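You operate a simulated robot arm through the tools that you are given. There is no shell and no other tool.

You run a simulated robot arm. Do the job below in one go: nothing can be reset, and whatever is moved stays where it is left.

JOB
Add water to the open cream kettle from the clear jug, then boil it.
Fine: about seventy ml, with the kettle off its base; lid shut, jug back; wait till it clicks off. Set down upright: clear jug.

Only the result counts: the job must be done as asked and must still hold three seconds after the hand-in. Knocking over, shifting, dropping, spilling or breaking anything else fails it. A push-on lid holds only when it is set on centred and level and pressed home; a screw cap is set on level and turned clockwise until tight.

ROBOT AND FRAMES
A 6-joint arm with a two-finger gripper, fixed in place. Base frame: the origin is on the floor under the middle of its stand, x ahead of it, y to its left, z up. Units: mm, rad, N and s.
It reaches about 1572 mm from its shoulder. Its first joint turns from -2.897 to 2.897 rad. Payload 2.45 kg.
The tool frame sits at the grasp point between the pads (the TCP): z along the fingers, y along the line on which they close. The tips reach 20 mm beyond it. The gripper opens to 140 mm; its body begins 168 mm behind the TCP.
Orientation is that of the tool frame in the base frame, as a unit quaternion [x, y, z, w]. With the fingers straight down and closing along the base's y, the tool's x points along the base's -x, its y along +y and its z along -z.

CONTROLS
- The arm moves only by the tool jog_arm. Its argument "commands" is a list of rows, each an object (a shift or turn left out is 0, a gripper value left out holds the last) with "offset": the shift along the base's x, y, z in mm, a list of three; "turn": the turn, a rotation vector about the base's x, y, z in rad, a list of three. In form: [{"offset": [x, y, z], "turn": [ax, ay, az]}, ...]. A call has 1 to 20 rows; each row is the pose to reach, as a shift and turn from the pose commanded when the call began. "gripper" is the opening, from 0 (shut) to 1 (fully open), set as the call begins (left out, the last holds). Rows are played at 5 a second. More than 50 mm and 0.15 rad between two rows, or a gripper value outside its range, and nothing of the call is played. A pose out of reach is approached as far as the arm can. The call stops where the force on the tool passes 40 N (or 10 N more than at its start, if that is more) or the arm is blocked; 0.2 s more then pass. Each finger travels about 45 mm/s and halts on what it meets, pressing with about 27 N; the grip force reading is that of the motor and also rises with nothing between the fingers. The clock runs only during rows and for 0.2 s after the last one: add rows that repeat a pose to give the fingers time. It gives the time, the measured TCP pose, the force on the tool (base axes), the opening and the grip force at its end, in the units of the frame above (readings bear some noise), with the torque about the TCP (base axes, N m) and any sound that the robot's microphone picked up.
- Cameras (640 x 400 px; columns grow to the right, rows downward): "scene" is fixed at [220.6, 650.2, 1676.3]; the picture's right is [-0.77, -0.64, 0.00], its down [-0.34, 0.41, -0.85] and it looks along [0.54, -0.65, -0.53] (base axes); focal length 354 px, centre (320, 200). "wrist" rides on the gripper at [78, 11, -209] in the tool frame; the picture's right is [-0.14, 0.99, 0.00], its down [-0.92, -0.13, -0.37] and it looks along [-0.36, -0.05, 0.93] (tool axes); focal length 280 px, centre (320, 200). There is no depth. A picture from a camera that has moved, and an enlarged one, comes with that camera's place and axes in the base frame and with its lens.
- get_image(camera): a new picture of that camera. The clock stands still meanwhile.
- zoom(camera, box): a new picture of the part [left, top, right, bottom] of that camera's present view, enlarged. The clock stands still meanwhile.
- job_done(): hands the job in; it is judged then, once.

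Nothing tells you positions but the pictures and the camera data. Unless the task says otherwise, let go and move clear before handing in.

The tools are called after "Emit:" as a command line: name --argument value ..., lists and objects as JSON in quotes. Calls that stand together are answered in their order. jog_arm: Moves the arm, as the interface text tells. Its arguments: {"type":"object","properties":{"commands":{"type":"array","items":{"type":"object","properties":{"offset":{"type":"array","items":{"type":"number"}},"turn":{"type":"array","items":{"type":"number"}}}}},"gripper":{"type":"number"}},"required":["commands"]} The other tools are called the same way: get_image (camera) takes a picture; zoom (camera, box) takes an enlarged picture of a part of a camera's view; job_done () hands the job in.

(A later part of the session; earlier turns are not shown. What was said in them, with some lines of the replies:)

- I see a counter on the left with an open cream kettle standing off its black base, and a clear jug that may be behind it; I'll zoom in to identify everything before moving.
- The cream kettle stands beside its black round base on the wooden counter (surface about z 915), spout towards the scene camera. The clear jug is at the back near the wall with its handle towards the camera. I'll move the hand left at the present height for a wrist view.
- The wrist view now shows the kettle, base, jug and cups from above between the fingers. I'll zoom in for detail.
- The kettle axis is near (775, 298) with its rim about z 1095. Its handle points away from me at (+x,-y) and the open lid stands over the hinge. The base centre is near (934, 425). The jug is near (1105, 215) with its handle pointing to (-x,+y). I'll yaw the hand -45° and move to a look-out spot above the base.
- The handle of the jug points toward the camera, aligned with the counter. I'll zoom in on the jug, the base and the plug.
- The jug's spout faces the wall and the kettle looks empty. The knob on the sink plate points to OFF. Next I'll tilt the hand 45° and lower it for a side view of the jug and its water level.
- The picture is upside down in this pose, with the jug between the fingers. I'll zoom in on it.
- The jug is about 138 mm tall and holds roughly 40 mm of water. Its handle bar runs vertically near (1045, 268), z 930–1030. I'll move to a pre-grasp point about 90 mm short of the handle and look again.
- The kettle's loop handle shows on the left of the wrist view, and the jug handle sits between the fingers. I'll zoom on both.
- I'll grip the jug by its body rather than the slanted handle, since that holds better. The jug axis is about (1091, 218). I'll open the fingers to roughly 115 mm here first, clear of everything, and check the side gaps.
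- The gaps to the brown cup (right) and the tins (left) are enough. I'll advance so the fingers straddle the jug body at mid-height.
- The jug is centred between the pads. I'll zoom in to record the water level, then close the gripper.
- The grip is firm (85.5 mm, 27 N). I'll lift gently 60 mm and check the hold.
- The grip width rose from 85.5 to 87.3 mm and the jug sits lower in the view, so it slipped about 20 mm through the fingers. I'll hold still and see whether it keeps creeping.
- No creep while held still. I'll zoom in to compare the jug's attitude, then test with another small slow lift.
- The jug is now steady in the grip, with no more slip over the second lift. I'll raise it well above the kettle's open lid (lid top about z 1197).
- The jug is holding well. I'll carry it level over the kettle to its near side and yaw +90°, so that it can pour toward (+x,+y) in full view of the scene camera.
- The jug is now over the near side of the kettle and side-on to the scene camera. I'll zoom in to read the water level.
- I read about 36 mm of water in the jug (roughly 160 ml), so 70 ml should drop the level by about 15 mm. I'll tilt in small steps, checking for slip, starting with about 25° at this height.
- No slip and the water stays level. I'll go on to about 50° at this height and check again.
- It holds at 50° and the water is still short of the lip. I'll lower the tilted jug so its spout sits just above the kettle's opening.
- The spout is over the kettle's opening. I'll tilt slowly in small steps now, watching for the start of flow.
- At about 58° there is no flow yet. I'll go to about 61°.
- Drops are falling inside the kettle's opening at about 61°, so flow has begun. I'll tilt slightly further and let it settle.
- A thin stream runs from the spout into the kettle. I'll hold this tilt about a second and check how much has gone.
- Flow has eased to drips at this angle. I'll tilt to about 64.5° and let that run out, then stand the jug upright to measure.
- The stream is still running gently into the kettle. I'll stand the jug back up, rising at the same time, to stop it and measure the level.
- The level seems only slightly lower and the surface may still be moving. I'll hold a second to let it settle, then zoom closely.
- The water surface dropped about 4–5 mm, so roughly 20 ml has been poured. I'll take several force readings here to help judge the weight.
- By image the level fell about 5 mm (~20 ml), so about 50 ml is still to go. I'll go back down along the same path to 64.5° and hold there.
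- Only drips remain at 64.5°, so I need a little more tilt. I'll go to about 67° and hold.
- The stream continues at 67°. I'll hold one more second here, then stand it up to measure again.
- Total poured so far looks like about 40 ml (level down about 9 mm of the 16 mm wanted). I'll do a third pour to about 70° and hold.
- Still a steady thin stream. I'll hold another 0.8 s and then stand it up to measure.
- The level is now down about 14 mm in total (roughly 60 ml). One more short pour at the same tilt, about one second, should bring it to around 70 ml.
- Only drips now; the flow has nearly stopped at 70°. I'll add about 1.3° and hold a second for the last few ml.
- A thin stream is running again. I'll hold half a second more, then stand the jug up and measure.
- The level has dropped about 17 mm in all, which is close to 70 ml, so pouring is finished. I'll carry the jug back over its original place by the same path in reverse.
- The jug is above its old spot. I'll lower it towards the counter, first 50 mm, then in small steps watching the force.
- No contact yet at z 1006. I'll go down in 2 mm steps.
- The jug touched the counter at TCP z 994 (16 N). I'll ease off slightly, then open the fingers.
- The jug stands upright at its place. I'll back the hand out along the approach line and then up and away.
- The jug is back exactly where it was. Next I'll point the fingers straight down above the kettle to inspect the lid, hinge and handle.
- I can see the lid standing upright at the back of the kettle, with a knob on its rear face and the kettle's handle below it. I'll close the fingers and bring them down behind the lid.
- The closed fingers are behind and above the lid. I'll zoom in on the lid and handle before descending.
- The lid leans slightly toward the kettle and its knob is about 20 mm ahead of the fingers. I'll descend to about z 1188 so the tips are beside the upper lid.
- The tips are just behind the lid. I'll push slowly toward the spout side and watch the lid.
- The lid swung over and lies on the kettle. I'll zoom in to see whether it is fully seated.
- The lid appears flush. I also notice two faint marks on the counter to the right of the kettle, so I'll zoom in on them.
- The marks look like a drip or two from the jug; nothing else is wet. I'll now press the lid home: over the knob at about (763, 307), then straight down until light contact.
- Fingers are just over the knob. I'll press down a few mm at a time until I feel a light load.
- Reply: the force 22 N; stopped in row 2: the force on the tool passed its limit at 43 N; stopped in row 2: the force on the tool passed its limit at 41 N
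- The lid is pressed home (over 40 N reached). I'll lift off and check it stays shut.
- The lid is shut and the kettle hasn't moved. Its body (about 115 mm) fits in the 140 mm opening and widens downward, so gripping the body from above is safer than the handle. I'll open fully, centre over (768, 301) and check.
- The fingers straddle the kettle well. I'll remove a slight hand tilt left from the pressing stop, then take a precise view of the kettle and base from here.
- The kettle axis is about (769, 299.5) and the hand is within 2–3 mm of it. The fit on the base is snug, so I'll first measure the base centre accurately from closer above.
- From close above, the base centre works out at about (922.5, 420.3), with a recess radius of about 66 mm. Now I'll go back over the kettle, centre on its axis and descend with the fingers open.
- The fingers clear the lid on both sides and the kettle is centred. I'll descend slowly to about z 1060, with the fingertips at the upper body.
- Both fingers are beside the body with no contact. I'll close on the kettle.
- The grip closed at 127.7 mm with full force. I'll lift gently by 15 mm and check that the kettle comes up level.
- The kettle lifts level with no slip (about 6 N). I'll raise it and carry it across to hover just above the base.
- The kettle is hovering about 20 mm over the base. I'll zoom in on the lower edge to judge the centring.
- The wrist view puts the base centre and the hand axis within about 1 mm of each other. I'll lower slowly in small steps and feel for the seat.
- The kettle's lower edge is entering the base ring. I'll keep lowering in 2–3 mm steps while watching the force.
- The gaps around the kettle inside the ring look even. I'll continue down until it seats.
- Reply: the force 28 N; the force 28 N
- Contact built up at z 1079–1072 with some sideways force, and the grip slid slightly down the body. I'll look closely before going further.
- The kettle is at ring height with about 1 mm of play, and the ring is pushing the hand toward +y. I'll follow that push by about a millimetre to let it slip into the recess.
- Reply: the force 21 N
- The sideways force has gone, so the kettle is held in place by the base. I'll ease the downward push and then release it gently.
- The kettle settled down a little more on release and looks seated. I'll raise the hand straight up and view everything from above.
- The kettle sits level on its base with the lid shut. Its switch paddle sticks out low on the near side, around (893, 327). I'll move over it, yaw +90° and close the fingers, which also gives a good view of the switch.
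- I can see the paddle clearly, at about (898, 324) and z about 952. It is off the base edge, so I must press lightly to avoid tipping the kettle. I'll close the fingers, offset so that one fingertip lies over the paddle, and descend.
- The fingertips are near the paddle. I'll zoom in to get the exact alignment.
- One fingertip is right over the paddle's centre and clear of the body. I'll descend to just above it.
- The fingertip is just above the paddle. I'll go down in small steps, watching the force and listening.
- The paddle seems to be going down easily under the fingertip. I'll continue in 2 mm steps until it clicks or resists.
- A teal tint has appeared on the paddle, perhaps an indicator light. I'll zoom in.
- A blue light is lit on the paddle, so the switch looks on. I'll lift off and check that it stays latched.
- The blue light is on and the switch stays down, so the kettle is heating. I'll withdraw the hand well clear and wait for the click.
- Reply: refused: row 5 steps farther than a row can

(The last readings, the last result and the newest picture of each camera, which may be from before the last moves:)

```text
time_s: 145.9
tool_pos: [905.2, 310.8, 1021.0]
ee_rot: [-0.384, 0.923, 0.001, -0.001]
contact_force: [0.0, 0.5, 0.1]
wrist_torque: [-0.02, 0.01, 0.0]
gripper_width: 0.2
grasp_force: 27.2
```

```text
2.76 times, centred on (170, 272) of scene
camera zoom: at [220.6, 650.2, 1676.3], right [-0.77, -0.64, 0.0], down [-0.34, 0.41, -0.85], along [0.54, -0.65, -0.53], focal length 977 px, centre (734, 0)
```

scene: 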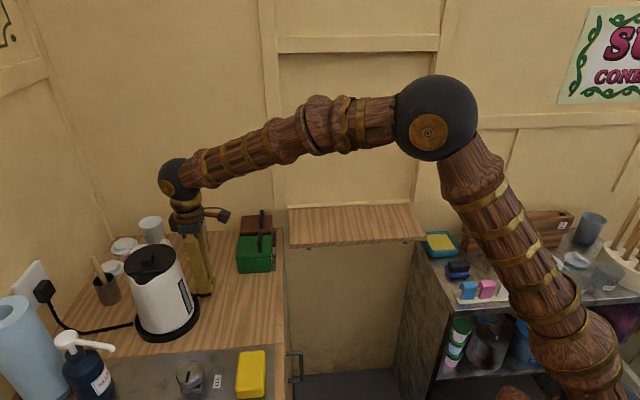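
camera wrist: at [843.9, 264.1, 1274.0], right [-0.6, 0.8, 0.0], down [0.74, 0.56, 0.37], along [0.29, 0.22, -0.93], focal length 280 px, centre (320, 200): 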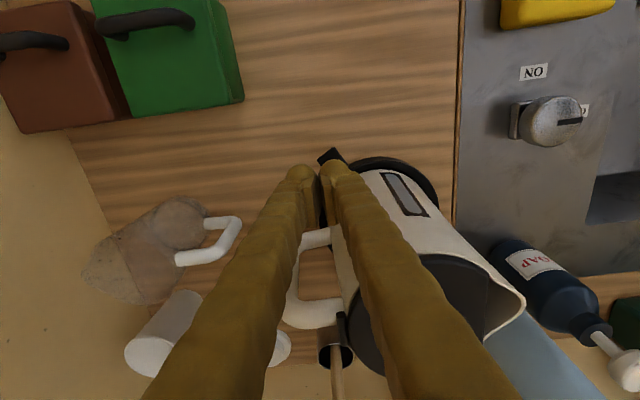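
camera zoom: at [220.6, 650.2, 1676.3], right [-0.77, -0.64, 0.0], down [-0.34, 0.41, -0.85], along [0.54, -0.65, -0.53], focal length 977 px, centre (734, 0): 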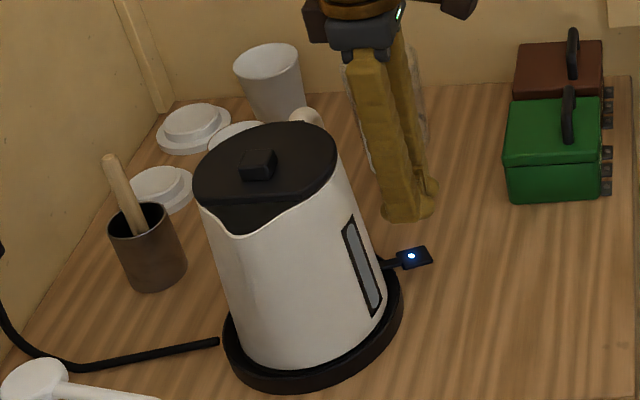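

The withdraw move was refused because one step was too big, so nothing moved, and the kettle is still heating. I'll retry with smaller steps and then wait.

Emit:
jog_arm --commands '[{"offset": [0, 0, 30]}, {"offset": [0, -5, 65]}, {"offset": [-5, -10, 100]}, {"offset": [-15, -18, 135]}, {"offset": [-30, -28, 165]}, {"offset": [-50, -40, 195]}, {"offset": [-75, -52, 220]}, {"offset": [-105, -64, 240]}, {"offset": [-140, -76, 255]}, {"offset": [-175, -88, 265]}, {"offset": [-210, -100, 275]}, {"offset": [-240, -110, 280]}, {"offset": [-240, -110, 280]}]'

Emit:
jog_arm --commands '[{"offset": [0, 0, 0]}, {"offset": [0, 0, 0]}, {"offset": [0, 0, 0]}, {"offset": [0, 0, 0]}, {"offset": [0, 0, 0]}, {"offset": [0, 0, 0]}, {"offset": [0, 0, 0]}, {"offset": [0, 0, 0]}, {"offset": [0, 0, 0]}, {"offset": [0, 0, 0]}, {"offset": [0, 0, 0]}, {"offset": [0, 0, 0]}, {"offset": [0, 0, 0]}, {"offset": [0, 0, 0]}, {"offset": [0, 0, 0]}, {"offset": [0, 0, 0]}, {"offset": [0, 0, 0]}, {"offset": [0, 0, 0]}, {"offset": [0, 0, 0]}, {"offset": [0, 0, 0]}]'

Emit:
jog_arm --commands '[{"offset": [0, 0, 0]}, {"offset": [0, 0, 0]}, {"offset": [0, 0, 0]}, {"offset": [0, 0, 0]}, {"offset": [0, 0, 0]}, {"offset": [0, 0, 0]}, {"offset": [0, 0, 0]}, {"offset": [0, 0, 0]}, {"offset": [0, 0, 0]}, {"offset": [0, 0, 0]}, {"offset": [0, 0, 0]}, {"offset": [0, 0, 0]}, {"offset": [0, 0, 0]}, {"offset": [0, 0, 0]}, {"offset": [0, 0, 0]}, {"offset": [0, 0, 0]}, {"offset": [0, 0, 0]}, {"offset": [0, 0, 0]}, {"offset": [0, 0, 0]}, {"offset": [0, 0, 0]}]'

Emit:
get_image --camera "scene"

Emit:
zoom --camera "scene" --box '[80, 200, 260, 345]'

```text
time_s: 148.7
tool_pos: [663.4, 200.7, 1297.6]
ee_rot: [-0.383, 0.924, 0.0, -0.001]
contact_force: [-0.4, -0.4, -0.3]
wrist_torque: [-0.01, -0.01, -0.05]
gripper_width: 0.0
grasp_force: 26.8
```

```text
time_s: 152.9
tool_pos: [664.4, 200.9, 1297.7]
ee_rot: [-0.384, 0.923, 0.0, -0.001]
contact_force: [0.3, -0.3, -0.3]
wrist_torque: [-0.01, 0.01, 0.0]
gripper_width: 0.0
grasp_force: 26.9
```

```text
time_s: 157.1
tool_pos: [664.1, 201.1, 1297.8]
ee_rot: [-0.383, 0.924, 0.0, -0.001]
contact_force: [-0.2, -0.2, -0.5]
wrist_torque: [-0.03, -0.01, 0.04]
gripper_width: 0.0
grasp_force: 26.9
```

```text
taken
```

scene: 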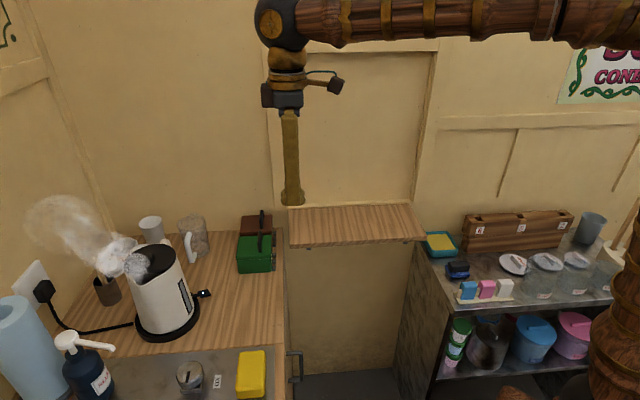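

```text
2.76 times, centred on (170, 272) of scene
camera zoom: at [220.6, 650.2, 1676.3], right [-0.77, -0.64, 0.0], down [-0.34, 0.41, -0.85], along [0.54, -0.65, -0.53], focal length 977 px, centre (734, 0)
```

zoom: 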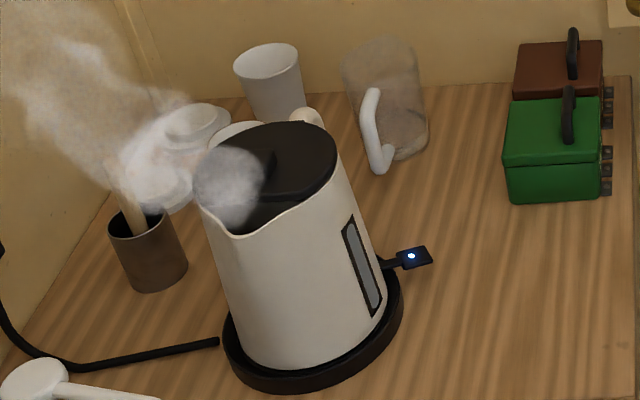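

Steam is coming from the spout and the light is still on. I'll keep waiting for the click.

Emit:
jog_arm --commands '[{"offset": [0, 0, 0]}, {"offset": [0, 0, 0]}, {"offset": [0, 0, 0]}, {"offset": [0, 0, 0]}, {"offset": [0, 0, 0]}, {"offset": [0, 0, 0]}, {"offset": [0, 0, 0]}, {"offset": [0, 0, 0]}, {"offset": [0, 0, 0]}, {"offset": [0, 0, 0]}, {"offset": [0, 0, 0]}, {"offset": [0, 0, 0]}, {"offset": [0, 0, 0]}, {"offset": [0, 0, 0]}, {"offset": [0, 0, 0]}, {"offset": [0, 0, 0]}, {"offset": [0, 0, 0]}, {"offset": [0, 0, 0]}, {"offset": [0, 0, 0]}, {"offset": [0, 0, 0]}]'

Emit:
zoom --camera "scene" --box '[80, 200, 260, 345]'

```text
time_s: 161.3
tool_pos: [663.6, 201.1, 1297.2]
ee_rot: [-0.384, 0.923, 0.0, -0.001]
contact_force: [0.8, -0.8, 0.7]
wrist_torque: [-0.02, -0.03, 0.03]
gripper_width: 0.0
grasp_force: 27.3
```

```text
2.76 times, centred on (170, 272) of scene
camera zoom: at [220.6, 650.2, 1676.3], right [-0.77, -0.64, 0.0], down [-0.34, 0.41, -0.85], along [0.54, -0.65, -0.53], focal length 977 px, centre (734, 0)
```

zoom: 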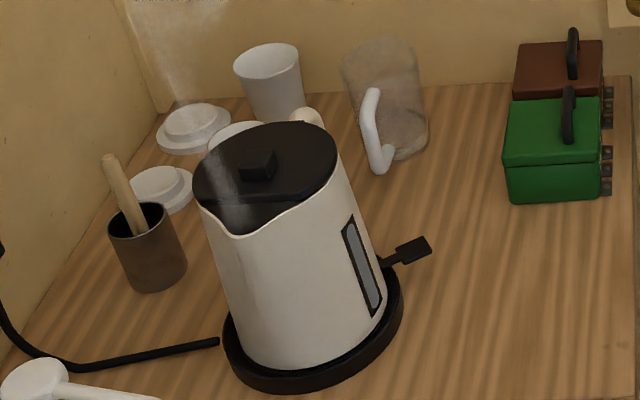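

The light is off, the paddle has popped back up and the steam has died away, so the kettle has boiled and clicked off. I'll take a last overall look before handing in.

Emit:
jog_arm --commands '[{"offset": [0, 0, 0]}, {"offset": [0, 0, 0]}, {"offset": [0, 0, 0]}, {"offset": [0, 0, 0]}, {"offset": [0, 0, 0]}]'

Emit:
get_image --camera "scene"

Emit:
zoom --camera "scene" --box '[80, 190, 300, 350]'

```text
time_s: 162.5
tool_pos: [664.1, 201.9, 1298.7]
ee_rot: [-0.383, 0.924, 0.0, 0.0]
contact_force: [0.0, 0.0, 0.8]
wrist_torque: [0.02, -0.02, 0.01]
gripper_width: 0.0
grasp_force: 26.8
```

```text
taken
```

scene: 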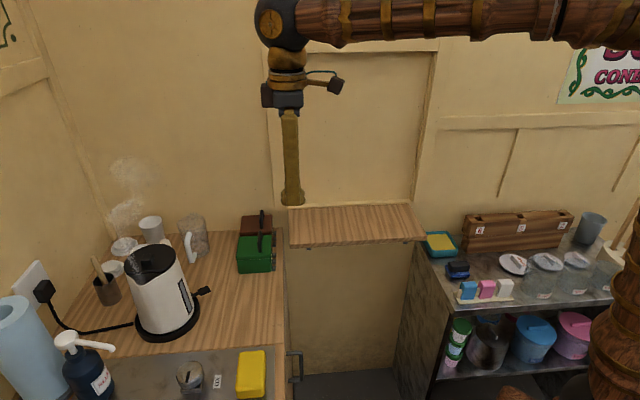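

```text
2.50 times, centred on (190, 270) of scene
camera zoom: at [220.6, 650.2, 1676.3], right [-0.77, -0.64, 0.0], down [-0.34, 0.41, -0.85], along [0.54, -0.65, -0.53], focal length 886 px, centre (645, 25)
```

zoom: 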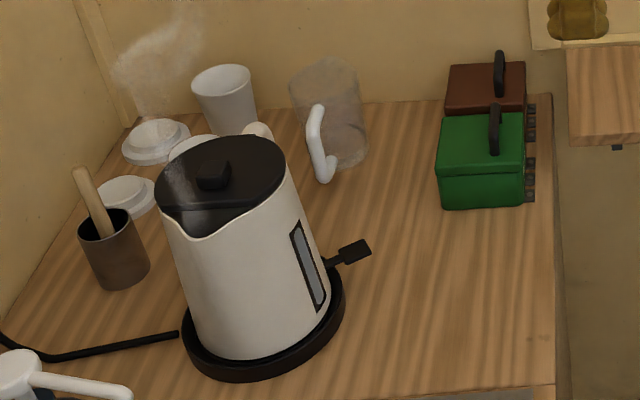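

The kettle sits on its base, boiled and switched off, with the lid shut. The clear jug stands upright in its original spot, the other items look undisturbed, and the hand is clear. Handing in now.

Emit:
job_done

```text
The job is handed in.
```

The kettle has about 70 ml of water in it, has boiled and switched itself off, and I have handed the job in.

- **Water:** I poured with the kettle off its base. The 70 ml is an estimate from the drop in the jug's water level, good to roughly 10 ml. The force readings were too noisy to confirm it.
- **Lid:** It is shut and pressed home, and it stayed down after I lifted off.
- **Boil:** I set the kettle on its base and pressed the switch. The blue light came on and steam came from the spout; then the light went out and the switch popped back up. The microphone reported no click, so I am going by the light and the switch.
- **Jug:** It is back upright where it started.
- **Drips:** Two small wet marks, about a drop each, are on the counter where the kettle first stood. I think they dripped from the jug while I was pouring. I left them, because wiping would have meant moving something else.

Nothing else looked moved in the last picture, and the hand is clear of the counter.
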